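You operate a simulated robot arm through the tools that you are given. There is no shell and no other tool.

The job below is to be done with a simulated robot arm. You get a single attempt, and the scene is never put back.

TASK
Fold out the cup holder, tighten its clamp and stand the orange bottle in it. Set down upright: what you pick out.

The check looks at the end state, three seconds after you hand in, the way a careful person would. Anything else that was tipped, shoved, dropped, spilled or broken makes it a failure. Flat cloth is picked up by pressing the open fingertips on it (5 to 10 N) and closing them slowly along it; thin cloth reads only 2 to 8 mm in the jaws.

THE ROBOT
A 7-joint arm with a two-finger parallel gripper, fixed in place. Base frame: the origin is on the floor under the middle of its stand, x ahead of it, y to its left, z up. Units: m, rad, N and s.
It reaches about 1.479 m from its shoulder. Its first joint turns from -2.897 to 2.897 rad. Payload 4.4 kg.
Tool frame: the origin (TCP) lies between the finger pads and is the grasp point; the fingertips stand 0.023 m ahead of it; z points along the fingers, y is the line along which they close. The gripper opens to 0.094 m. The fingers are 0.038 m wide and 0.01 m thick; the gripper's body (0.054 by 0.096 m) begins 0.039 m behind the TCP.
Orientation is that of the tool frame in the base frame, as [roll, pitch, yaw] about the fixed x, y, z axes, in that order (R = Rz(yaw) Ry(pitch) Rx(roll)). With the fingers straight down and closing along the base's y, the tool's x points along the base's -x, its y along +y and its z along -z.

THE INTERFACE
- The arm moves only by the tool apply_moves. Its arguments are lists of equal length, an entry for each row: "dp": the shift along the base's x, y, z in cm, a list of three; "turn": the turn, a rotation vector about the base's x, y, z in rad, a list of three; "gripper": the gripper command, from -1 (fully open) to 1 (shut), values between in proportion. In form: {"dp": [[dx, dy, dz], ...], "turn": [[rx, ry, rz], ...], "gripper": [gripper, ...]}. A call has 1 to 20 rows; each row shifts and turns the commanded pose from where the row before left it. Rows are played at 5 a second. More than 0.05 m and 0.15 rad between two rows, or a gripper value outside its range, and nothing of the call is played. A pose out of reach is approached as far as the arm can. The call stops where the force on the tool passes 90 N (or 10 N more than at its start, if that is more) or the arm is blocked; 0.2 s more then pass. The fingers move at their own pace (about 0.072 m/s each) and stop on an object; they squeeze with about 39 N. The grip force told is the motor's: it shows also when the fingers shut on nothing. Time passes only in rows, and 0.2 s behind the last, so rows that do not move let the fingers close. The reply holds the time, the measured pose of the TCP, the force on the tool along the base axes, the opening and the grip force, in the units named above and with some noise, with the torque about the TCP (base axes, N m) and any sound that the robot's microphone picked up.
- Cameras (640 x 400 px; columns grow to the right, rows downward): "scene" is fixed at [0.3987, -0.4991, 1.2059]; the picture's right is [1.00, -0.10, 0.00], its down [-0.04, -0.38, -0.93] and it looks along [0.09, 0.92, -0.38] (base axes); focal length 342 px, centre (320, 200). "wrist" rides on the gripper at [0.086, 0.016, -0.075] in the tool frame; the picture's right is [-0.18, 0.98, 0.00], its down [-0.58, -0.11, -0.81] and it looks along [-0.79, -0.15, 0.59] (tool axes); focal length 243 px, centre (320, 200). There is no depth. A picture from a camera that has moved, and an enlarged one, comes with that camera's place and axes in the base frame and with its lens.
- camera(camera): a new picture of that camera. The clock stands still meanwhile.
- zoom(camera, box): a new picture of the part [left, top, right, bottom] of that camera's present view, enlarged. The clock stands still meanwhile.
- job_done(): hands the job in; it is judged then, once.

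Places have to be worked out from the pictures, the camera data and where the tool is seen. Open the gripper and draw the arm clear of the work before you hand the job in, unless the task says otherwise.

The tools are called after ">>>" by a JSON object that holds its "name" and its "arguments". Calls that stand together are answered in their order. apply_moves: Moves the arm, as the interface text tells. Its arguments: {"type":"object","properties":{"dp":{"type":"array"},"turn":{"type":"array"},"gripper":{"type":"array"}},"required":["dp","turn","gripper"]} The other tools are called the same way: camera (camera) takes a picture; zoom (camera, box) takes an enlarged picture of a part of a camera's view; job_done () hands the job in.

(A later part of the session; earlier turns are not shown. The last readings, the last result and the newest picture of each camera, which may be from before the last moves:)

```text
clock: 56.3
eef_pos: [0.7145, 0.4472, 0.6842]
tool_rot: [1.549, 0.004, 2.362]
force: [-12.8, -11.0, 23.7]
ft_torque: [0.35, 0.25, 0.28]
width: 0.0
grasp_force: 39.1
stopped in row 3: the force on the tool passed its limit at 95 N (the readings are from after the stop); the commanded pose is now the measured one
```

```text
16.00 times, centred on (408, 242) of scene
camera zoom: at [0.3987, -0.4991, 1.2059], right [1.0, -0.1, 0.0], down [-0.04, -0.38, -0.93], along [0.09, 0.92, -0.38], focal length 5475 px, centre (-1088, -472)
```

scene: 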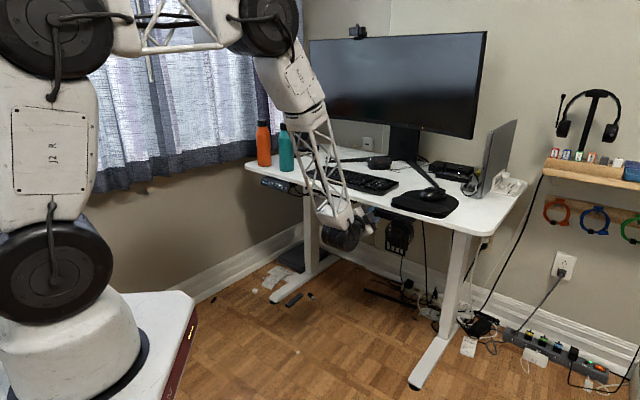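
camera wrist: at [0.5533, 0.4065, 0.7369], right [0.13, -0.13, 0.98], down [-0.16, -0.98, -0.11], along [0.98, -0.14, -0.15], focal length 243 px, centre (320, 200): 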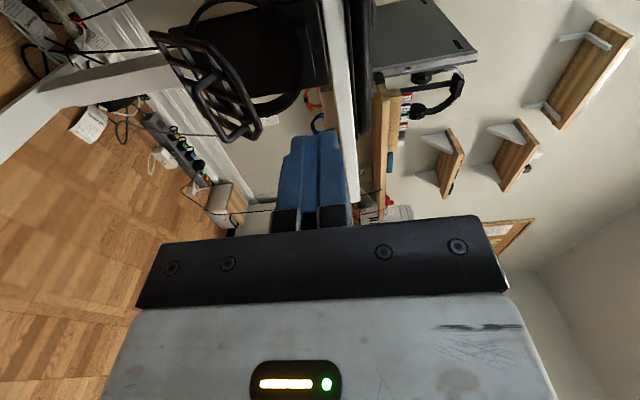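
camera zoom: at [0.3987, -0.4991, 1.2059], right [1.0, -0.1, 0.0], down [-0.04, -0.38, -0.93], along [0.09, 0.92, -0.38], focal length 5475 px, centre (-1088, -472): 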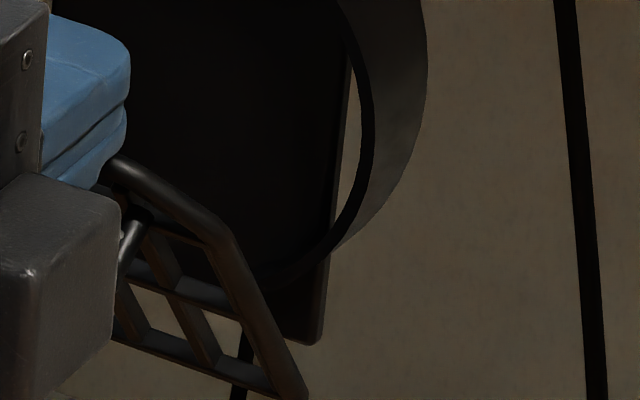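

Before forcing anything, I take the gripper off the grate and get a true side view of the mechanism along the desk edge.

>>> {"name": "apply_moves", "arguments": {"dp": [[0, 0, 1.5], [-1.13, -1.13, 0], [-1.13, -1.13, 0], [-1.13, -1.13, 0], [-1.13, -1.13, 0], [-1.13, -1.13, 0], [-0.55, 1.98, -0.5], [-0.55, 1.98, -0.5], [-0.55, 1.98, -0.5], [-0.55, 1.98, -0.5], [-0.55, 1.98, -0.5], [-0.55, 1.98, -0.5], [-0.55, 1.98, -0.5], [-0.55, 1.98, -0.5]], "turn": [[0, 0, 0], [0, 0, 0], [0, 0, 0], [0, 0, 0], [0, 0, 0], [0, 0, 0], [0, 0, -0.133], [0, 0, -0.133], [0, 0, -0.133], [0, 0, -0.133], [0, 0, -0.133], [0, 0, -0.133], [0, 0, -0.133], [0, 0, -0.133]], "gripper": [1, 1, 1, 1, 1, 1, 1, 1, 1, 1, 1, 1, 1, 1]}}

>>> {"name": "camera", "arguments": {"camera": "wrist"}}

>>> {"name": "zoom", "arguments": {"camera": "scene", "box": [370, 205, 434, 265]}}

```text
clock: 59.3
eef_pos: [0.6138, 0.5472, 0.6571]
tool_rot: [1.555, 0.003, 1.296]
force: [-0.2, -0.1, -0.3]
ft_torque: [0.01, -0.03, 0.01]
width: 0.0
grasp_force: 39.7
```

```text
taken
camera wrist: at [0.5671, 0.6505, 0.6707], right [-0.06, -0.17, 0.98], down [-0.93, -0.34, -0.12], along [0.36, -0.92, -0.14], focal length 243 px, centre (320, 200)
```

wrist: 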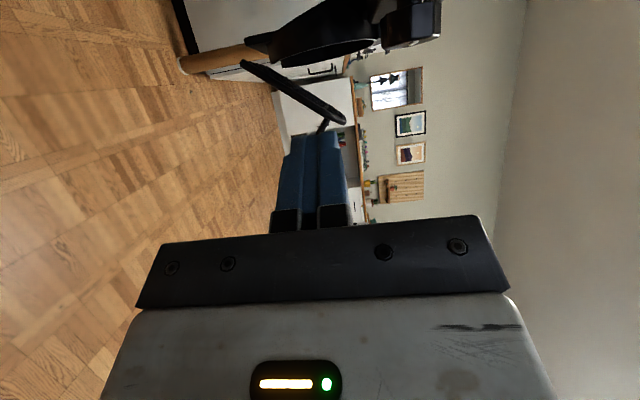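

```text
6.67 times, centred on (402, 235) of scene
camera zoom: at [0.3987, -0.4991, 1.2059], right [1.0, -0.1, 0.0], down [-0.04, -0.38, -0.93], along [0.09, 0.92, -0.38], focal length 2281 px, centre (-227, -33)
```

zoom: 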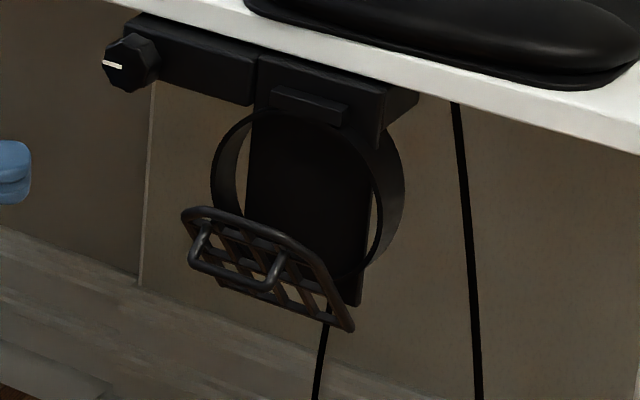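

Now there is a clear side profile at the top of the wrist picture. I zoom into it.

>>> {"name": "zoom", "arguments": {"camera": "wrist", "box": [230, 0, 450, 130]}}

>>> {"name": "zoom", "arguments": {"camera": "wrist", "box": [230, 10, 330, 80]}}

>>> {"name": "zoom", "arguments": {"camera": "scene", "box": [386, 220, 418, 260]}}

```text
2.91 times, centred on (340, 65) of wrist
camera zoom: at [0.5671, 0.6505, 0.6707], right [-0.06, -0.17, 0.98], down [-0.93, -0.34, -0.12], along [0.36, -0.92, -0.14], focal length 706 px, centre (262, 593)
```

zoom: 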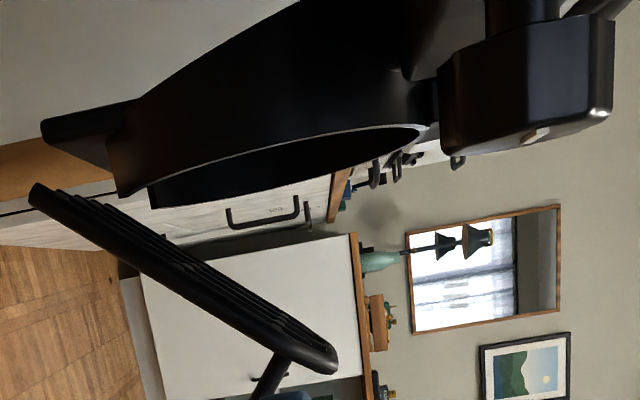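

```text
5.71 times, centred on (280, 45) of wrist
camera zoom: at [0.5671, 0.6505, 0.6707], right [-0.06, -0.17, 0.98], down [-0.93, -0.34, -0.12], along [0.36, -0.92, -0.14], focal length 1386 px, centre (549, 1086)
```

zoom: 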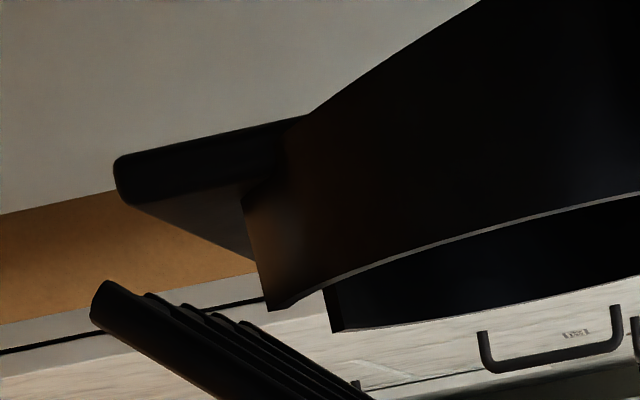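

```text
10.00 times, centred on (402, 240) of scene
camera zoom: at [0.3987, -0.4991, 1.2059], right [1.0, -0.1, 0.0], down [-0.04, -0.38, -0.93], along [0.09, 0.92, -0.38], focal length 3422 px, centre (-500, -200)
```

zoom: 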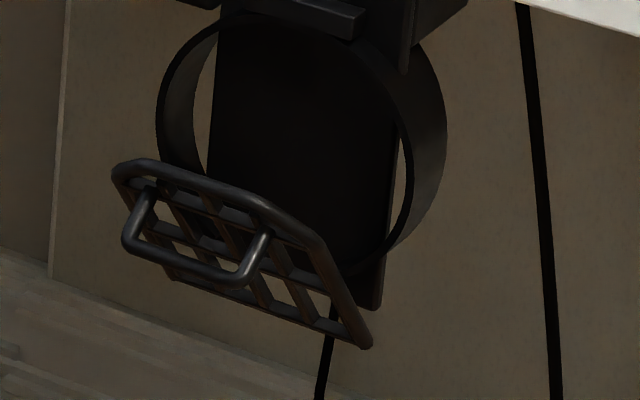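

The side view shows the grate standing clear of ring and plate, with its pivot at about 2 cm above its lower rail, just in front of the ring. I repeat my very first zoom box to compare the ring and mount with their original places, pixel by pixel.

>>> {"name": "zoom", "arguments": {"camera": "scene", "box": [365, 200, 429, 240]}}

>>> {"name": "zoom", "arguments": {"camera": "scene", "box": [380, 215, 428, 260]}}

```text
10.00 times, centred on (397, 220) of scene
camera zoom: at [0.3987, -0.4991, 1.2059], right [1.0, -0.1, 0.0], down [-0.04, -0.38, -0.93], along [0.09, 0.92, -0.38], focal length 3422 px, centre (-450, 0)
```

zoom: 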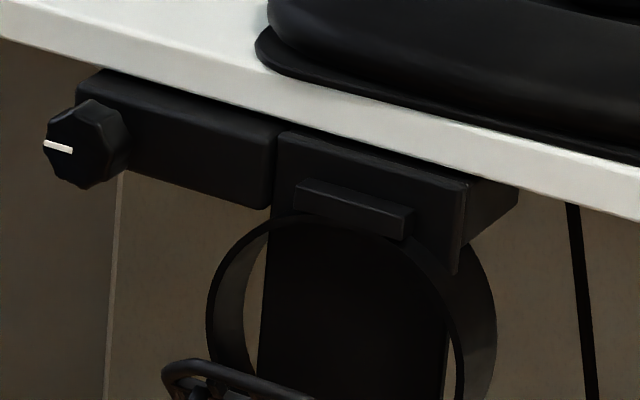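

```text
8.89 times, centred on (404, 238) of scene
camera zoom: at [0.3987, -0.4991, 1.2059], right [1.0, -0.1, 0.0], down [-0.04, -0.38, -0.93], along [0.09, 0.92, -0.38], focal length 3042 px, centre (-427, -133)
```

zoom: 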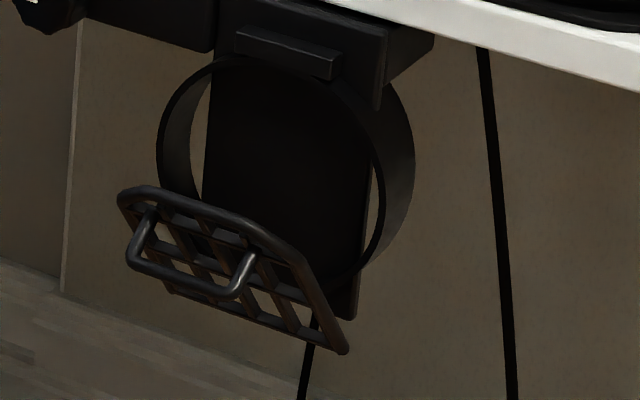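

The whole mount sits only about 1 mm from where it was and the ring itself has not moved, so the ring must be a separate part. I zoom on the ring's top and the block to look for its hinge.

>>> {"name": "zoom", "arguments": {"camera": "scene", "box": [386, 212, 418, 232]}}

>>> {"name": "zoom", "arguments": {"camera": "wrist", "box": [320, 0, 450, 70]}}

>>> {"name": "zoom", "arguments": {"camera": "wrist", "box": [240, 60, 350, 140]}}

```text
16.00 times, centred on (402, 222) of scene
camera zoom: at [0.3987, -0.4991, 1.2059], right [1.0, -0.1, 0.0], down [-0.04, -0.38, -0.93], along [0.09, 0.92, -0.38], focal length 5475 px, centre (-992, -152)
```

zoom: 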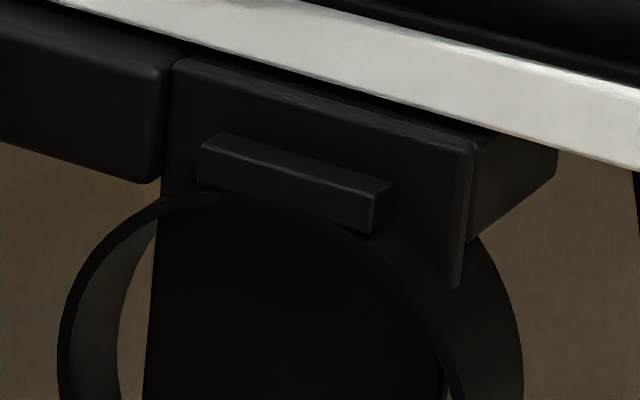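

```text
4.92 times, centred on (385, 35) of wrist
camera zoom: at [0.5671, 0.6505, 0.6707], right [-0.06, -0.17, 0.98], down [-0.93, -0.34, -0.12], along [0.36, -0.92, -0.14], focal length 1194 px, centre (0, 1012)
```

zoom: 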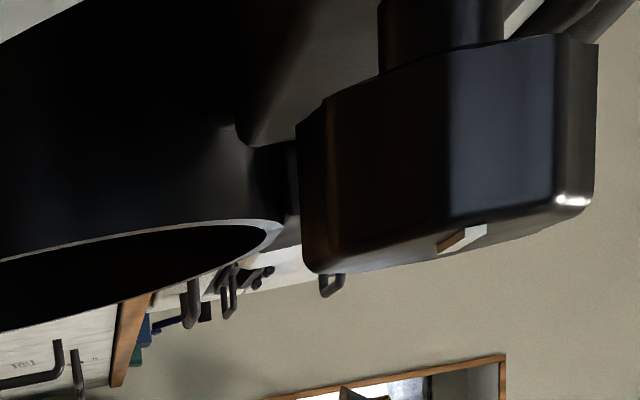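

```text
5.00 times, centred on (295, 100) of wrist
camera zoom: at [0.5671, 0.6505, 0.6707], right [-0.06, -0.17, 0.98], down [-0.93, -0.34, -0.12], along [0.36, -0.92, -0.14], focal length 1213 px, centre (445, 700)
```

zoom: 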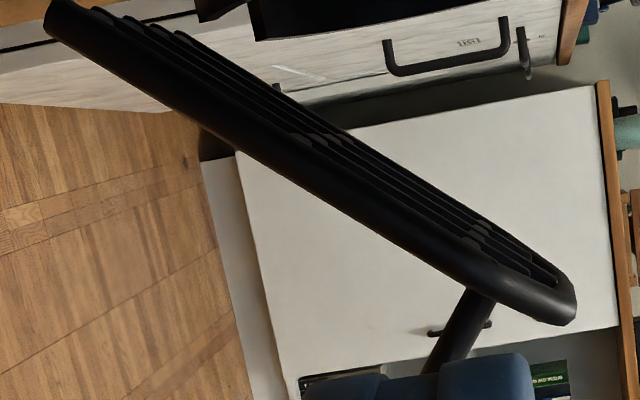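

The block's underside (z of about 0.705) overlaps the ring's top, so the ring is probably hinged there and must swing up, while the grate's own stop is at about 34°. I will test the ring gently by hooking closed fingertips behind its left rear rim. First I reorient the tool to point along +x with the camera below.

>>> {"name": "apply_moves", "arguments": {"dp": [[-0.6, -0.6, 0], [-0.6, -0.6, 0], [0, 0, 0], [0, 0, 0], [0, 0, 0], [0, 0, 0], [0, 0, 0], [0, 0, 0], [0, 0, 0], [0, 0, 0], [0, 0, 0], [0, 0, 0], [0, 0, 0], [0, 0, 0]], "turn": [[0, 0, 0.137], [0, 0, 0.137], [-0.1428, 0, 0], [-0.1428, 0, 0], [-0.1428, 0, 0], [-0.1428, 0, 0], [-0.1428, 0, 0], [-0.1428, 0, 0], [-0.1428, 0, 0], [-0.1428, 0, 0], [-0.1428, 0, 0], [-0.1428, 0, 0], [-0.1428, 0, 0], [0, 0, 0]], "gripper": [1, 1, 1, 1, 1, 1, 1, 1, 1, 1, 1, 1, 1, 1]}}

>>> {"name": "camera", "arguments": {"camera": "wrist"}}

>>> {"name": "camera", "arguments": {"camera": "scene"}}

```text
clock: 62.3
eef_pos: [0.6027, 0.5362, 0.6582]
tool_rot: [-1.576, 1.565, -1.559]
force: [0.4, 0.6, 0.6]
ft_torque: [-0.04, 0.01, -0.02]
width: 0.0
grasp_force: 38.9
```

```text
taken
camera wrist: at [0.5278, 0.5505, 0.5703], right [-0.02, 0.98, 0.18], down [-0.8, -0.12, 0.58], along [0.59, -0.13, 0.79], focal length 243 px, centre (320, 200)
```

wrist: 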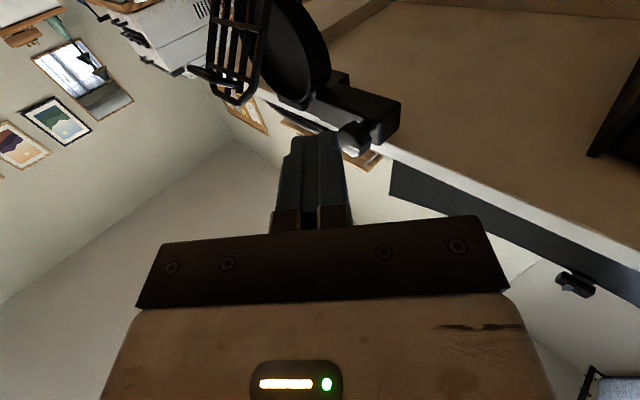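

```text
taken
```

scene: 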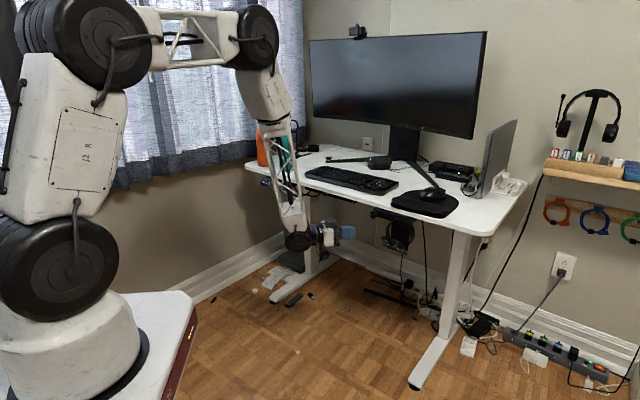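

The wrist camera now looks up from below at the underside of the desk and holder, so I zoom into it.

>>> {"name": "zoom", "arguments": {"camera": "wrist", "box": [180, 0, 410, 160]}}

>>> {"name": "zoom", "arguments": {"camera": "wrist", "box": [200, 0, 340, 110]}}

```text
2.50 times, centred on (295, 80) of wrist
camera zoom: at [0.5278, 0.5505, 0.5703], right [-0.02, 0.98, 0.18], down [-0.8, -0.12, 0.58], along [0.59, -0.13, 0.79], focal length 606 px, centre (382, 500)
```

zoom: 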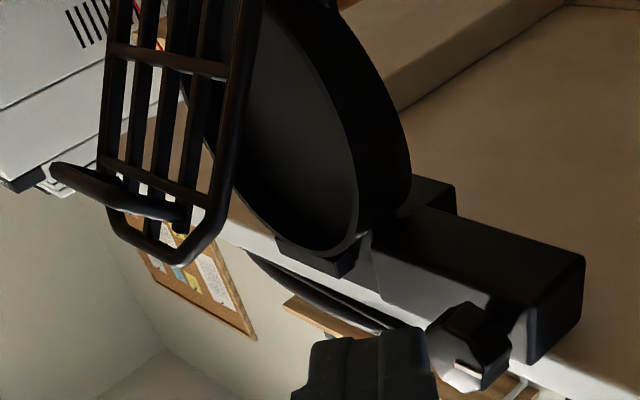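

```text
3.64 times, centred on (270, 55) of wrist
camera zoom: at [0.5278, 0.5505, 0.5703], right [-0.02, 0.98, 0.18], down [-0.8, -0.12, 0.58], along [0.59, -0.13, 0.79], focal length 882 px, centre (502, 727)
```

zoom: 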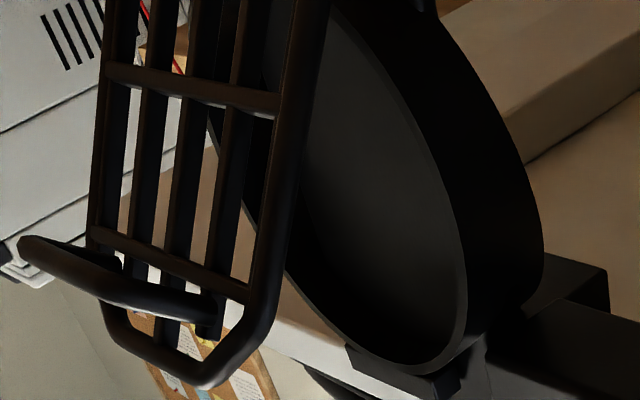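

The ring is held at its top by the block; its lower part hangs free. I slide the closed fingers under the knob level along +x to a place just behind the ring's left rear rim, without touching yet.

>>> {"name": "apply_moves", "arguments": {"dp": [[0, 1.3, -0.44], [0, 1.3, -0.44], [0, 1.3, -0.44], [2.0, 0, 0], [2.0, 0, 0], [2.0, 0, 0], [2.0, 0, 0], [2.0, 0, 0], [2.0, 0, 0], [1.4, 0, 0], [1.2, 0, 0]], "turn": [[0, 0, 0], [0, 0, 0], [0, 0, 0], [0, 0, 0], [0, 0, 0], [0, 0, 0], [0, 0, 0], [0, 0, 0], [0, 0, 0], [0, 0, 0], [0, 0, 0]], "gripper": [1, 1, 1, 1, 1, 1, 1, 1, 1, 1, 1]}}

>>> {"name": "camera", "arguments": {"camera": "wrist"}}

>>> {"name": "zoom", "arguments": {"camera": "scene", "box": [340, 195, 440, 265]}}

```text
clock: 64.7
eef_pos: [0.7465, 0.5735, 0.6452]
tool_rot: [-1.731, 1.568, -1.712]
force: [1.2, -0.2, -0.3]
ft_torque: [0.0, 0.02, 0.01]
width: 0.0003
grasp_force: 38.8
```

```text
taken
camera wrist: at [0.674, 0.5877, 0.5572], right [-0.02, 0.98, 0.18], down [-0.8, -0.12, 0.58], along [0.59, -0.14, 0.79], focal length 243 px, centre (320, 200)
```

wrist: 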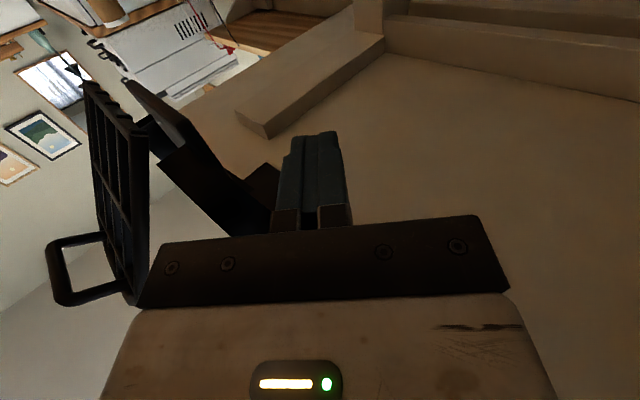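

```text
5.71 times, centred on (390, 230) of scene
camera zoom: at [0.3987, -0.4991, 1.2059], right [1.0, -0.1, 0.0], down [-0.04, -0.38, -0.93], along [0.09, 0.92, -0.38], focal length 1956 px, centre (-80, 29)
```

zoom: 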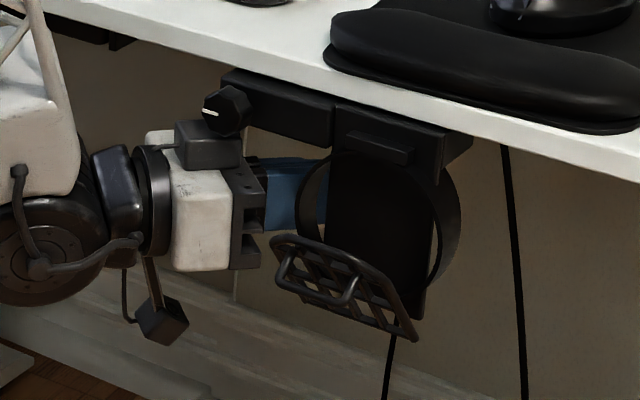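

This view from behind and below shows the plate edge-on, the ring and the grate. I zoom in to see how they are joined.

>>> {"name": "zoom", "arguments": {"camera": "wrist", "box": [30, 60, 290, 240]}}

>>> {"name": "zoom", "arguments": {"camera": "wrist", "box": [110, 70, 210, 140]}}

```text
2.22 times, centred on (160, 150) of wrist
camera zoom: at [0.674, 0.5877, 0.5572], right [-0.02, 0.98, 0.18], down [-0.8, -0.12, 0.58], along [0.59, -0.14, 0.79], focal length 539 px, centre (676, 311)
```

zoom: 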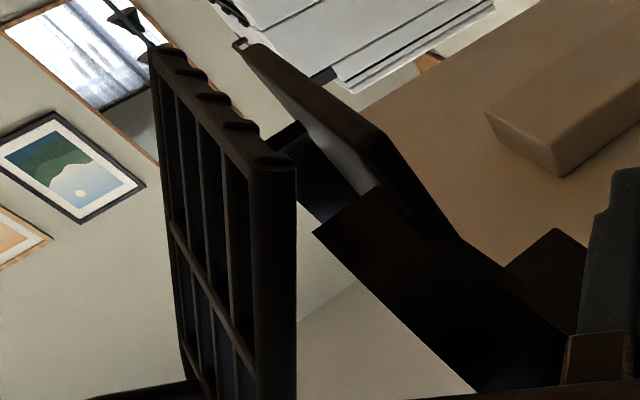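

```text
5.71 times, centred on (160, 105) of wrist
camera zoom: at [0.674, 0.5877, 0.5572], right [-0.02, 0.98, 0.18], down [-0.8, -0.12, 0.58], along [0.59, -0.14, 0.79], focal length 1386 px, centre (1234, 743)
```

zoom: 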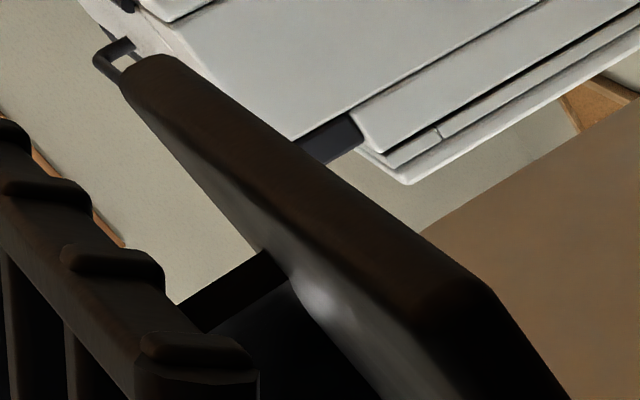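

From below, the ring band starts at the plate's front face and the grate is separate from both. I back the tip off to about 1 cm past the ring's rear rim and move slowly toward −y until I feel it.

>>> {"name": "apply_moves", "arguments": {"dp": [[-1.45, 0, 0], [0, -0.8, 0], [0, -0.5, 0], [0, -0.3, 0], [0, -0.2, 0], [0, -0.2, 0], [0, 0, 0]], "turn": [[0, 0, 0], [0, 0, 0], [0, 0, 0], [0, 0, 0], [0, 0, 0], [0, 0, 0], [0, 0, 0]], "gripper": [1, 1, 1, 1, 1, 1, 1]}}

>>> {"name": "zoom", "arguments": {"camera": "wrist", "box": [110, 50, 370, 240]}}

```text
clock: 66.3
eef_pos: [0.7329, 0.5559, 0.6442]
tool_rot: [-1.582, 1.566, -1.563]
force: [0.1, 0.7, -0.2]
ft_torque: [0.0, -0.01, -0.01]
width: 0.0001
grasp_force: 38.8
```

```text
2.11 times, centred on (240, 145) of wrist
camera zoom: at [0.6598, 0.5693, 0.5569], right [-0.02, 0.98, 0.18], down [-0.8, -0.12, 0.58], along [0.59, -0.14, 0.79], focal length 511 px, centre (488, 316)
```

zoom: 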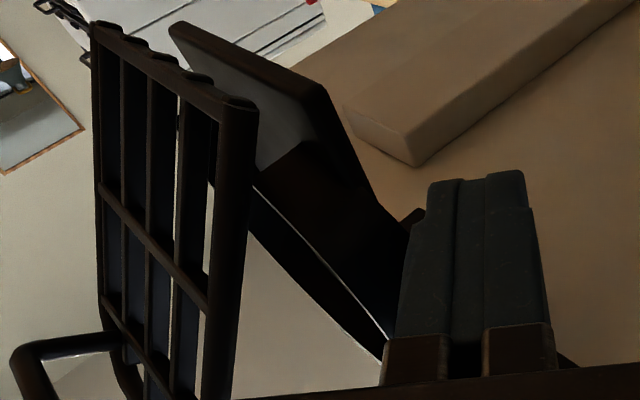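

The finger is almost at the ring. I creep on in 1.5 mm steps to feel whether the ring gives way.

>>> {"name": "apply_moves", "arguments": {"dp": [[0, -0.15, 0], [0, -0.15, 0], [0, -0.15, 0], [0, -0.15, 0], [0, -0.15, 0], [0, -0.15, 0]], "turn": [[0, 0, 0], [0, 0, 0], [0, 0, 0], [0, 0, 0], [0, 0, 0], [0, 0, 0]], "gripper": [1, 1, 1, 1, 1, 1]}}

>>> {"name": "zoom", "arguments": {"camera": "wrist", "box": [110, 50, 370, 240]}}

```text
clock: 67.7
eef_pos: [0.7332, 0.5473, 0.6443]
tool_rot: [-1.478, 1.567, -1.461]
force: [-16.0, 20.1, -2.0]
ft_torque: [-0.25, -0.21, -0.13]
width: 0.0
grasp_force: 39.4
```

```text
2.11 times, centred on (240, 145) of wrist
camera zoom: at [0.6588, 0.5615, 0.5574], right [-0.02, 0.98, 0.18], down [-0.8, -0.12, 0.58], along [0.59, -0.14, 0.79], focal length 511 px, centre (488, 316)
```

zoom: 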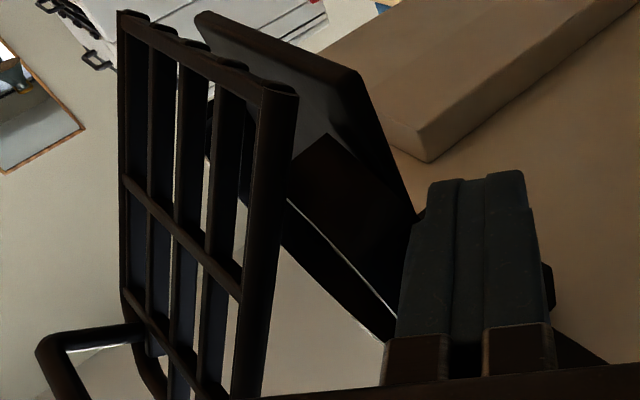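

The contact force points along the desk edge, so the tip is against the plate's side edge, behind the ring's overhang, which is just where I want to be. I ease off 2 mm sideways and pull outward slowly, to see whether the ring swings.

>>> {"name": "apply_moves", "arguments": {"dp": [[-0.2, 0.2, 0], [-0.14, -0.14, 0], [-0.14, -0.14, 0], [-0.14, -0.14, 0], [-0.14, -0.14, 0], [0, 0, 0]], "turn": [[0, 0, 0], [0, 0, 0], [0, 0, 0], [0, 0, 0], [0, 0, 0], [0, 0, 0]], "gripper": [1, 1, 1, 1, 1, 1]}}

>>> {"name": "apply_moves", "arguments": {"dp": [[-0.14, -0.14, 0], [-0.14, -0.14, 0], [-0.14, -0.14, 0], [0, 0, 0]], "turn": [[0, 0, 0], [0, 0, 0], [0, 0, 0], [0, 0, 0]], "gripper": [1, 1, 1, 1]}}

>>> {"name": "zoom", "arguments": {"camera": "wrist", "box": [110, 50, 370, 240]}}

>>> {"name": "zoom", "arguments": {"camera": "scene", "box": [380, 215, 428, 260]}}

```text
clock: 69.1
eef_pos: [0.7265, 0.5434, 0.6452]
tool_rot: [-1.498, 1.567, -1.479]
force: [2.4, 3.3, 3.4]
ft_torque: [-0.02, -0.02, 0.03]
width: 0.0
grasp_force: 39.0
```

```text
clock: 70.1
eef_pos: [0.7212, 0.5387, 0.6445]
tool_rot: [-1.678, 1.569, -1.664]
force: [0.5, -0.5, -0.3]
ft_torque: [0.01, -0.01, 0.0]
width: 0.0
grasp_force: 39.4
```

```text
2.11 times, centred on (240, 145) of wrist
camera zoom: at [0.6473, 0.5525, 0.5567], right [-0.02, 0.98, 0.18], down [-0.8, -0.12, 0.58], along [0.59, -0.14, 0.79], focal length 511 px, centre (488, 316)
```

zoom: 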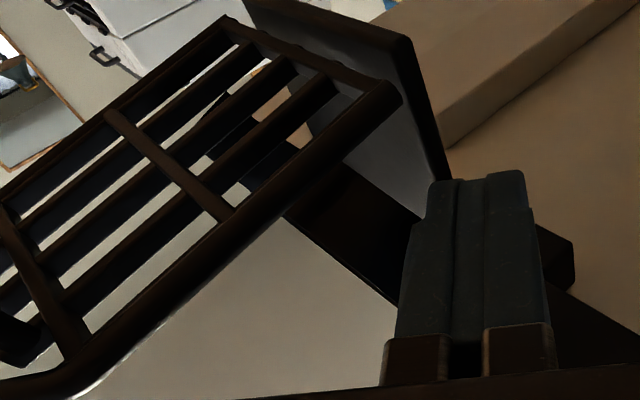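

```text
8.89 times, centred on (404, 238) of scene
camera zoom: at [0.3987, -0.4991, 1.2059], right [1.0, -0.1, 0.0], down [-0.04, -0.38, -0.93], along [0.09, 0.92, -0.38], focal length 3042 px, centre (-427, -133)
```

zoom: 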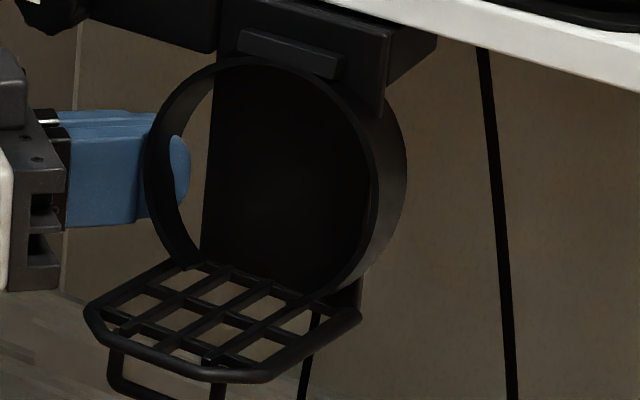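

Pulling the ring outward released the grate, which has dropped to nearly horizontal, and the ring is swinging out about its top. I look closely before lifting the ring further.

>>> {"name": "zoom", "arguments": {"camera": "scene", "box": [360, 200, 440, 270]}}

>>> {"name": "camera", "arguments": {"camera": "wrist"}}

```text
5.71 times, centred on (400, 235) of scene
camera zoom: at [0.3987, -0.4991, 1.2059], right [1.0, -0.1, 0.0], down [-0.04, -0.38, -0.93], along [0.09, 0.92, -0.38], focal length 1956 px, centre (-137, 0)
```

zoom: 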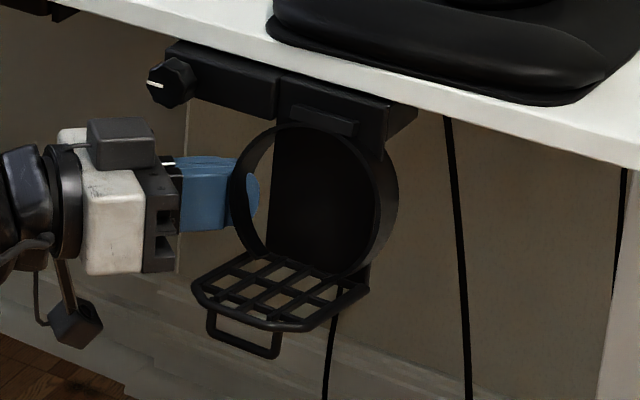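

```text
taken
camera wrist: at [0.6473, 0.5525, 0.5567], right [-0.02, 0.98, 0.18], down [-0.8, -0.12, 0.58], along [0.59, -0.14, 0.79], focal length 243 px, centre (320, 200)
```

wrist: 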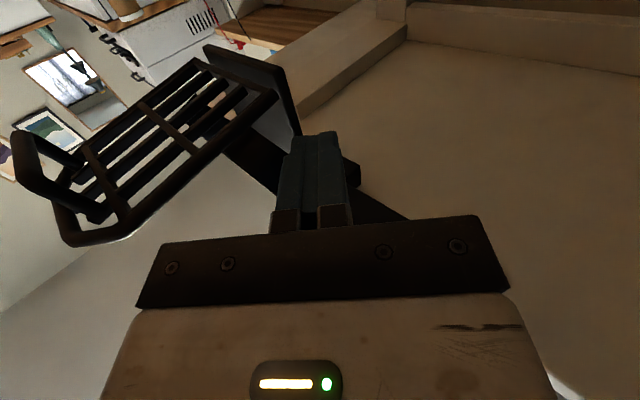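

The grate is now horizontal, with its handle underneath, and the ring hinges at its top block with my finger behind it. I lift the ring along its arc, outward first and slowly, watching the force.

>>> {"name": "apply_moves", "arguments": {"dp": [[-0.21, -0.355, 0.13], [-0.21, -0.355, 0.13], [-0.21, -0.355, 0.13], [-0.21, -0.355, 0.13], [-0.21, -0.355, 0.13], [-0.21, -0.355, 0.13], [-0.21, -0.355, 0.13], [-0.21, -0.355, 0.13], [0, 0, 0]], "turn": [[0, 0, 0], [0, 0, 0], [0, 0, 0], [0, 0, 0], [0, 0, 0], [0, 0, 0], [0, 0, 0], [0, 0, 0], [0, 0, 0]], "gripper": [1, 1, 1, 1, 1, 1, 1, 1, 1]}}

>>> {"name": "zoom", "arguments": {"camera": "scene", "box": [360, 200, 440, 270]}}

>>> {"name": "zoom", "arguments": {"camera": "wrist", "box": [30, 30, 370, 250]}}

```text
clock: 72.1
eef_pos: [0.7042, 0.5053, 0.6484]
tool_rot: [-2.277, 1.559, -2.266]
force: [-21.0, 2.1, -12.9]
ft_torque: [0.11, -0.44, -0.26]
width: 0.0003
grasp_force: 39.4
```

```text
5.71 times, centred on (400, 235) of scene
camera zoom: at [0.3987, -0.4991, 1.2059], right [1.0, -0.1, 0.0], down [-0.04, -0.38, -0.93], along [0.09, 0.92, -0.38], focal length 1956 px, centre (-137, 0)
```

zoom: 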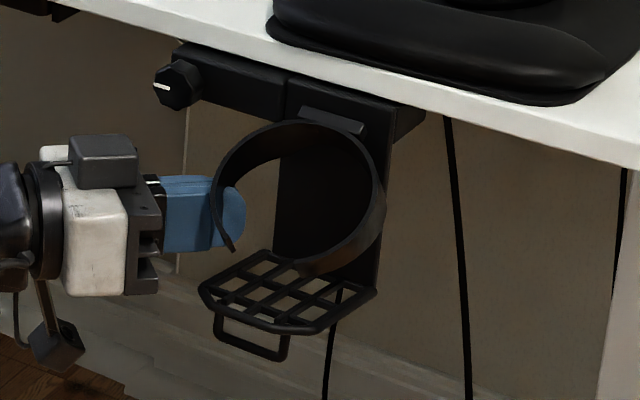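

```text
1.82 times, centred on (200, 140) of wrist
camera zoom: at [0.6288, 0.5199, 0.5617], right [-0.01, 0.98, 0.18], down [-0.8, -0.11, 0.59], along [0.6, -0.13, 0.79], focal length 441 px, centre (538, 309)
```

zoom: 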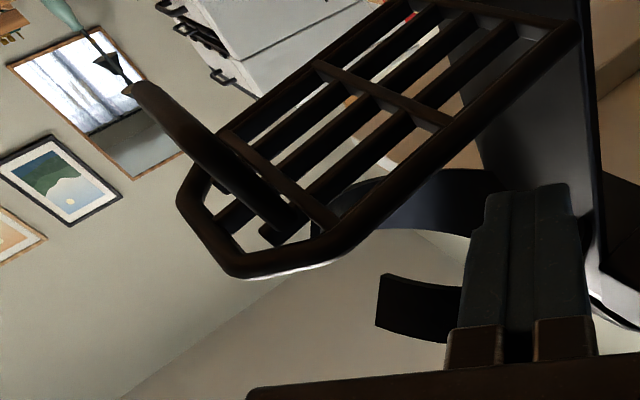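

The ring (a C-shaped hoop) is up about 40°. The tip pushes a bit along +x and the mount shifted a few mm sideways, so I ease back slightly along −x while raising.

>>> {"name": "apply_moves", "arguments": {"dp": [[-0.3, 0, 0.1], [-0.15, -0.1, 0.4], [-0.12, -0.1, 0.45], [-0.1, -0.1, 0.45], [-0.1, -0.1, 0.45], [0, 0, 0]], "turn": [[0, 0, 0], [0, 0, 0], [0, 0, 0], [0, 0, 0], [0, 0, 0], [0, 0, 0]], "gripper": [1, 1, 1, 1, 1, 1]}}

>>> {"name": "zoom", "arguments": {"camera": "scene", "box": [360, 200, 440, 270]}}

>>> {"name": "zoom", "arguments": {"camera": "wrist", "box": [30, 30, 370, 250]}}

```text
clock: 73.5
eef_pos: [0.6976, 0.5078, 0.6739]
tool_rot: [-1.517, 1.567, -1.502]
force: [0.4, -0.4, -0.3]
ft_torque: [-0.01, -0.01, 0.02]
width: 0.0
grasp_force: 39.0
```

```text
5.71 times, centred on (400, 235) of scene
camera zoom: at [0.3987, -0.4991, 1.2059], right [1.0, -0.1, 0.0], down [-0.04, -0.38, -0.93], along [0.09, 0.92, -0.38], focal length 1956 px, centre (-137, 0)
```

zoom: 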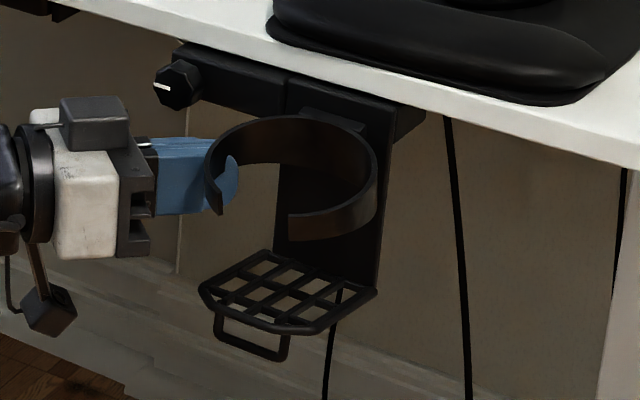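

```text
1.82 times, centred on (200, 140) of wrist
camera zoom: at [0.6235, 0.5223, 0.5858], right [-0.02, 0.98, 0.18], down [-0.8, -0.12, 0.58], along [0.59, -0.14, 0.79], focal length 441 px, centre (538, 309)
```

zoom: 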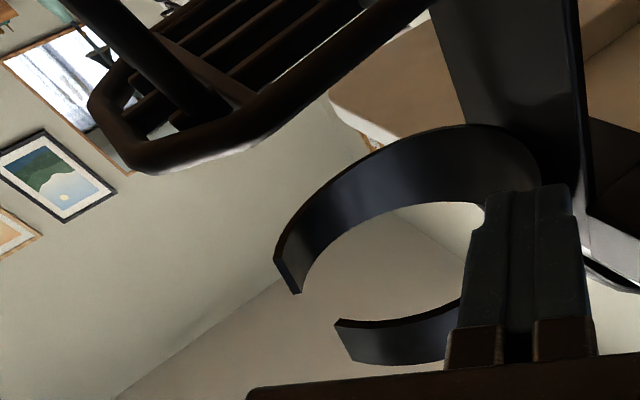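

The ring is nearly horizontal now and the force is nil. I raise a little more until it reaches its stop.

>>> {"name": "apply_moves", "arguments": {"dp": [[0, 0, 0.4], [0, 0, 0.4], [0, 0, 0.3], [0, 0, 0]], "turn": [[0, 0, 0], [0, 0, 0], [0, 0, 0], [0, 0, 0]], "gripper": [1, 1, 1, 1]}}

>>> {"name": "zoom", "arguments": {"camera": "scene", "box": [360, 200, 440, 270]}}

>>> {"name": "zoom", "arguments": {"camera": "wrist", "box": [130, 80, 390, 250]}}

```text
clock: 74.5
eef_pos: [0.697, 0.5065, 0.6817]
tool_rot: [-2.094, 1.564, -2.076]
force: [6.6, 7.3, -30.4]
ft_torque: [-0.08, 0.79, 0.46]
width: 0.0002
grasp_force: 39.0
```

```text
5.71 times, centred on (400, 235) of scene
camera zoom: at [0.3987, -0.4991, 1.2059], right [1.0, -0.1, 0.0], down [-0.04, -0.38, -0.93], along [0.09, 0.92, -0.38], focal length 1956 px, centre (-137, 0)
```

zoom: 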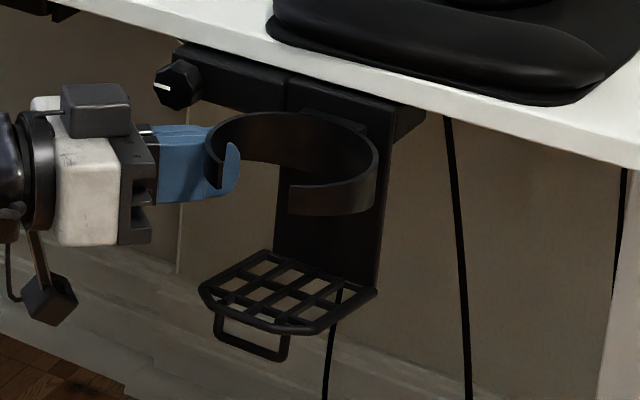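

```text
2.35 times, centred on (260, 165) of wrist
camera zoom: at [0.6232, 0.5206, 0.5947], right [-0.02, 0.98, 0.18], down [-0.8, -0.12, 0.58], along [0.6, -0.13, 0.79], focal length 571 px, centre (461, 282)
```

zoom: 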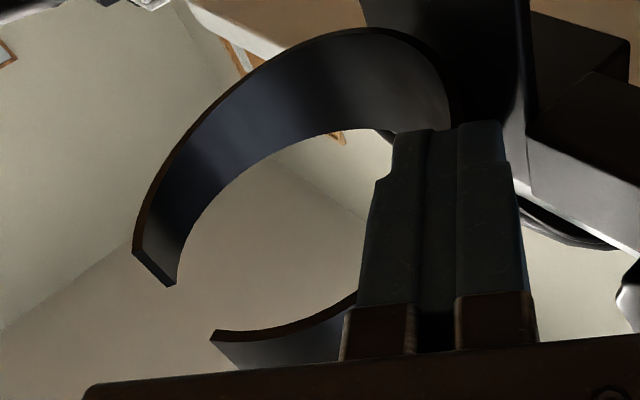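

The ring now meets its stop (30 N downward on the tool) and looks horizontal. I lower the finger 2 cm to see whether the ring stays up by itself.

>>> {"name": "apply_moves", "arguments": {"dp": [[0, 0, -0.5], [0, 0, -0.5], [0, 0, -0.5], [0, 0, -0.5], [0, 0, 0], [0, 0, 0]], "turn": [[0, 0, 0], [0, 0, 0], [0, 0, 0], [0, 0, 0], [0, 0, 0], [0, 0, 0]], "gripper": [1, 1, 1, 1, 1, 1]}}

>>> {"name": "zoom", "arguments": {"camera": "scene", "box": [360, 200, 440, 270]}}

```text
clock: 75.9
eef_pos: [0.6987, 0.507, 0.6634]
tool_rot: [-1.581, 1.567, -1.567]
force: [0.0, 0.0, 0.6]
ft_torque: [0.02, -0.01, 0.03]
width: 0.0001
grasp_force: 38.8
```

```text
5.71 times, centred on (400, 235) of scene
camera zoom: at [0.3987, -0.4991, 1.2059], right [1.0, -0.1, 0.0], down [-0.04, -0.38, -0.93], along [0.09, 0.92, -0.38], focal length 1956 px, centre (-137, 0)
```

zoom: 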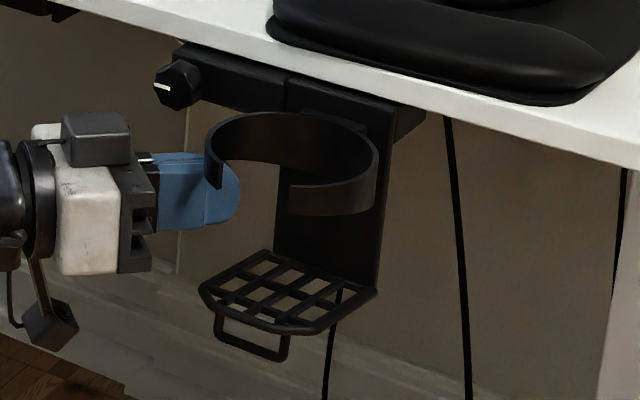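

The ring stays up by itself and the grate lies level, so the holder is folded out. I withdraw the finger along −x and check mount, ring and knob from a clear view.

>>> {"name": "apply_moves", "arguments": {"dp": [[-1.5, 0, 0], [-1.5, -0.3, 0], [-1.5, -0.3, 0], [-1.5, -0.5, 0], [-1.5, -0.5, 0], [-1.5, -0.5, 0]], "turn": [[0, 0, 0], [0, 0, 0], [0, 0, 0], [0, 0, 0], [0, 0, 0], [0, 0, 0]], "gripper": [1, 1, 1, 1, 1, 1]}}

>>> {"name": "zoom", "arguments": {"camera": "scene", "box": [365, 200, 429, 240]}}

>>> {"name": "zoom", "arguments": {"camera": "scene", "box": [380, 215, 428, 260]}}

>>> {"name": "camera", "arguments": {"camera": "wrist"}}

```text
clock: 77.3
eef_pos: [0.6075, 0.4859, 0.6658]
tool_rot: [-1.719, 1.567, -1.702]
force: [-0.5, 0.1, -0.7]
ft_torque: [-0.02, -0.02, -0.02]
width: 0.0002
grasp_force: 39.1
```

```text
10.00 times, centred on (397, 220) of scene
camera zoom: at [0.3987, -0.4991, 1.2059], right [1.0, -0.1, 0.0], down [-0.04, -0.38, -0.93], along [0.09, 0.92, -0.38], focal length 3422 px, centre (-450, 0)
```

zoom: 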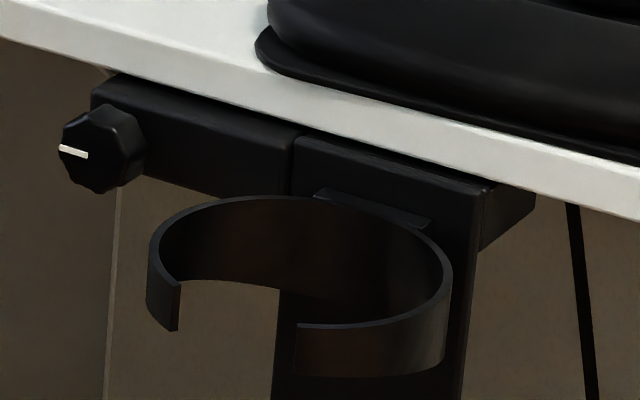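

```text
8.89 times, centred on (404, 238) of scene
camera zoom: at [0.3987, -0.4991, 1.2059], right [1.0, -0.1, 0.0], down [-0.04, -0.38, -0.93], along [0.09, 0.92, -0.38], focal length 3042 px, centre (-427, -133)
```

zoom: 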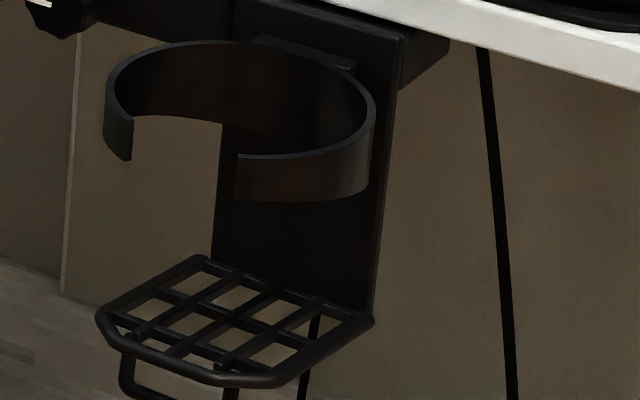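

```text
taken
camera wrist: at [0.5325, 0.5004, 0.5784], right [-0.02, 0.98, 0.18], down [-0.8, -0.12, 0.58], along [0.59, -0.14, 0.79], focal length 243 px, centre (320, 200)
```

wrist: 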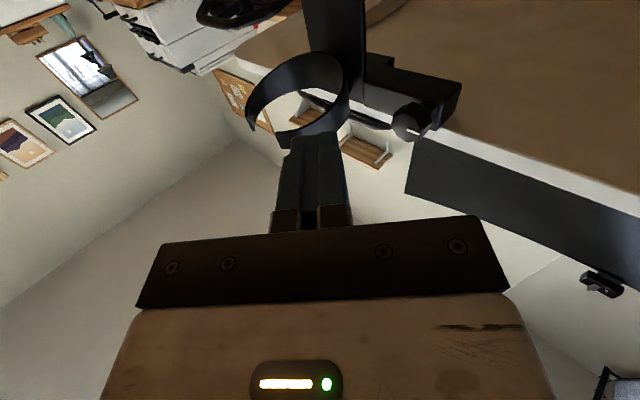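

The holder is fully deployed: the C-ring is level about 9 cm above the level grate. The mount slid a few mm while I hooked the ring, so I want to re-check the knob's tightness. I go back in front of the knob with the camera on the left side, clear of the ring.

>>> {"name": "apply_moves", "arguments": {"dp": [[-0.5, -0.5, 0.75], [-0.5, -0.5, 0.75], [0, 0, 0.75], [0, 0, 0.75], [0, 0, 0.75], [0, 0, 0.75], [0.2, 0.1, 0], [0.2, 0.1, 0], [0.2, 0.1, 0], [0.2, 0.1, 0], [0.2, 0.1, 0], [0.2, 0.1, 0], [0.2, 0.1, 0], [0.2, 0.1, 0], [0.3, 0.1, 0], [0.3, 0.1, 0], [0.3, 0.1, 0]], "turn": [[0, 0, 0.131], [0, 0, 0.131], [0, 0, 0.131], [0, 0, 0.131], [0, 0, 0.131], [0, 0, 0.131], [0.101, 0.101, 0], [0.101, 0.101, 0], [0.101, 0.101, 0], [0.101, 0.101, 0], [0.101, 0.101, 0], [0.101, 0.101, 0], [0.101, 0.101, 0], [0.101, 0.101, 0], [0.101, 0.101, 0], [0.101, 0.101, 0], [0.101, 0.101, 0]], "gripper": [1, 1, 1, 1, 1, 1, 0, 0, 0, 0, 0, 0, 0, 0, 0, 0, 0]}}

>>> {"name": "zoom", "arguments": {"camera": "wrist", "box": [200, 0, 440, 150]}}

>>> {"name": "zoom", "arguments": {"camera": "scene", "box": [340, 190, 440, 260]}}

```text
clock: 80.9
eef_pos: [0.623, 0.4878, 0.7092]
tool_rot: [1.553, 0.0, 2.357]
force: [-1.0, 0.8, 0.1]
ft_torque: [-0.02, -0.01, 0.02]
width: 0.047
grasp_force: 0.0
```

```text
2.67 times, centred on (320, 75) of wrist
camera zoom: at [0.5093, 0.4952, 0.7229], right [0.12, -0.14, 0.98], down [-0.16, -0.98, -0.12], along [0.98, -0.14, -0.14], focal length 647 px, centre (320, 533)
```

zoom: 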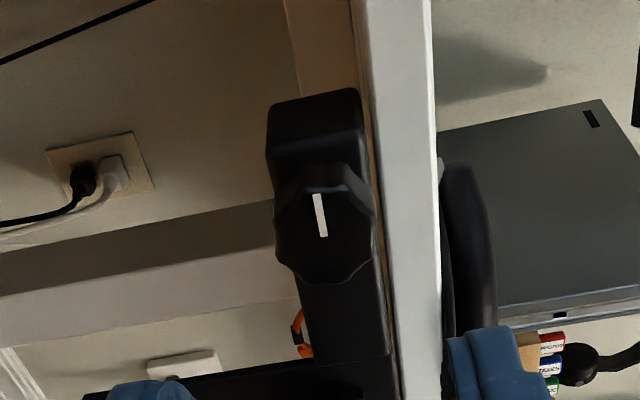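

```text
5.71 times, centred on (390, 225) of scene
camera zoom: at [0.3987, -0.4991, 1.2059], right [1.0, -0.1, 0.0], down [-0.04, -0.38, -0.93], along [0.09, 0.92, -0.38], focal length 1956 px, centre (-80, 57)
```

zoom: 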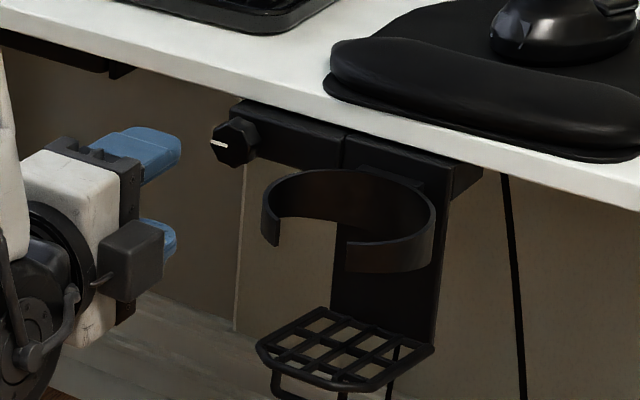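

The knob's mark still points to 9 o'clock. I recentre on the knob (about 5 mm sideways), advance with the jaws half open and take a fresh grip, to try turning it further clockwise.

>>> {"name": "apply_moves", "arguments": {"dp": [[0.34, -0.34, 0.1], [0, 0, 0], [0, 0, 0], [0.96, 0.96, 0], [0.96, 0.96, 0], [0.96, 0.96, 0], [0.96, 0.96, 0], [0.96, 0.96, 0], [0, 0, 0]], "turn": [[-0.0127, 0.0127, 0], [-0.1, -0.1, 0], [-0.1, -0.1, 0], [0, 0, 0], [0, 0, 0], [0, 0, 0], [0, 0, 0], [0, 0, 0], [0, 0, 0]], "gripper": [0, 0, 0, 0, 0, 0, 0, 0, 0]}}

>>> {"name": "zoom", "arguments": {"camera": "wrist", "box": [240, 80, 400, 180]}}

>>> {"name": "zoom", "arguments": {"camera": "scene", "box": [340, 190, 440, 260]}}

```text
clock: 82.9
eef_pos: [0.6751, 0.5304, 0.71]
tool_rot: [1.574, 0.284, 2.355]
force: [0.2, 0.8, -0.2]
ft_torque: [0.05, 0.01, 0.03]
width: 0.0468
grasp_force: 0.0
```

```text
4.00 times, centred on (320, 130) of wrist
camera zoom: at [0.5616, 0.5399, 0.7013], right [-0.07, 0.07, 0.99], down [-0.15, -0.99, 0.06], along [0.99, -0.15, 0.08], focal length 970 px, centre (320, 480)
```

zoom: 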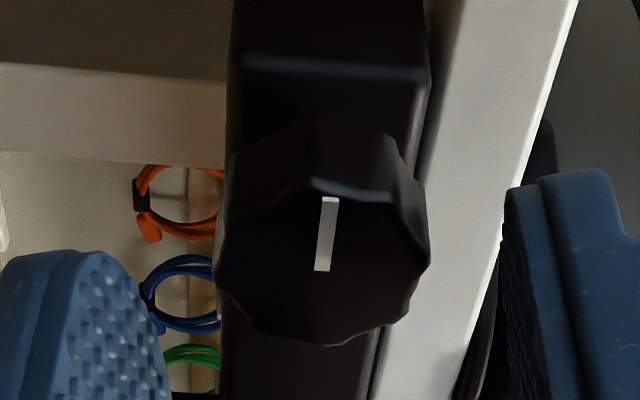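

```text
5.71 times, centred on (390, 225) of scene
camera zoom: at [0.3987, -0.4991, 1.2059], right [1.0, -0.1, 0.0], down [-0.04, -0.38, -0.93], along [0.09, 0.92, -0.38], focal length 1956 px, centre (-80, 57)
```

zoom: 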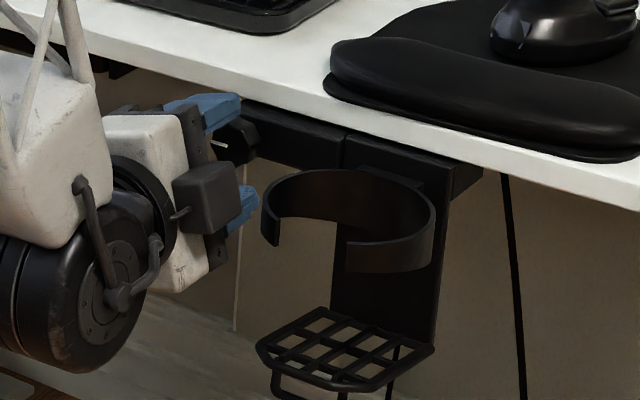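

The knob is centred; its face is about 2.1 cm ahead. I advance 1.4 cm, close fully and turn clockwise 0.6 rad, watching the torque and whether the mark follows.

>>> {"name": "apply_moves", "arguments": {"dp": [[0.52, 0.52, 0], [0.5, 0.5, 0], [0, 0, 0], [0, 0, 0], [0, 0, 0]], "turn": [[0, 0, 0], [0, 0, 0], [0, 0, 0], [0, 0, 0], [0, 0, 0]], "gripper": [0, 0, 1, 1, 1]}}

>>> {"name": "zoom", "arguments": {"camera": "wrist", "box": [240, 100, 400, 200]}}

>>> {"name": "apply_moves", "arguments": {"dp": [[0, 0, 0], [0, 0, 0], [0, 0, 0], [0, 0, 0], [0, 0, 0]], "turn": [[0.0707, 0.0707, 0], [0.0707, 0.0707, 0], [0.0707, 0.0707, 0], [0.0707, 0.0707, 0], [0.0707, 0.0707, 0]], "gripper": [1, 1, 1, 1, 1]}}

>>> {"name": "zoom", "arguments": {"camera": "wrist", "box": [240, 100, 400, 200]}}

```text
clock: 84.1
eef_pos: [0.687, 0.5396, 0.7109]
tool_rot: [1.571, 0.284, 2.357]
force: [-10.4, -7.0, 12.7]
ft_torque: [0.18, -0.14, 0.27]
width: 0.0274
grasp_force: 45.2
```

```text
4.00 times, centred on (320, 150) of wrist
camera zoom: at [0.5724, 0.5495, 0.7016], right [-0.07, 0.07, 0.99], down [-0.15, -0.99, 0.06], along [0.99, -0.15, 0.08], focal length 970 px, centre (320, 400)
```

zoom: 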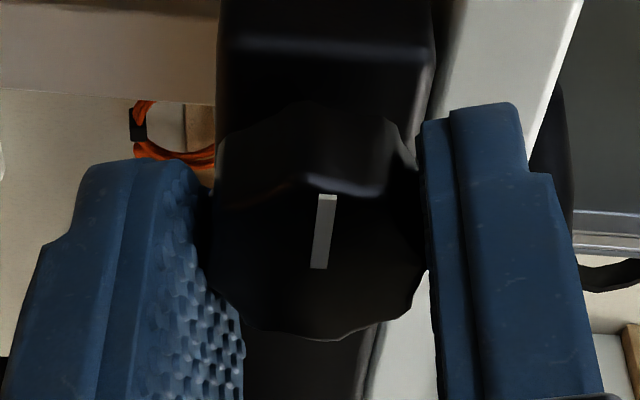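

```text
clock: 85.3
eef_pos: [0.6836, 0.5435, 0.7107]
tool_rot: [1.573, -0.216, 2.355]
force: [-8.9, -6.1, 4.5]
ft_torque: [-0.42, -0.51, 0.02]
width: 0.0272
grasp_force: 45.0
```

```text
4.00 times, centred on (320, 150) of wrist
camera zoom: at [0.5747, 0.5463, 0.7445], right [0.28, -0.28, 0.92], down [-0.18, -0.96, -0.23], along [0.94, -0.11, -0.32], focal length 970 px, centre (320, 400)
```

zoom: 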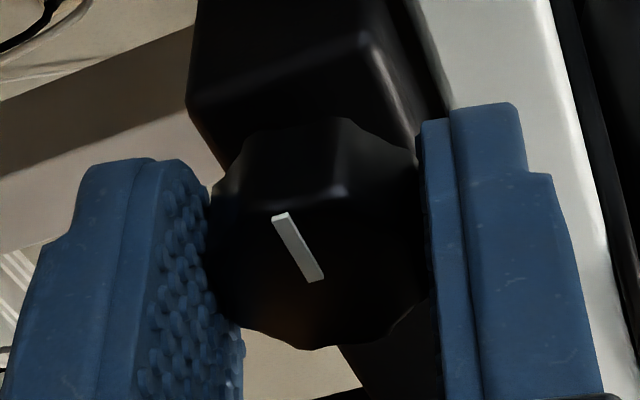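

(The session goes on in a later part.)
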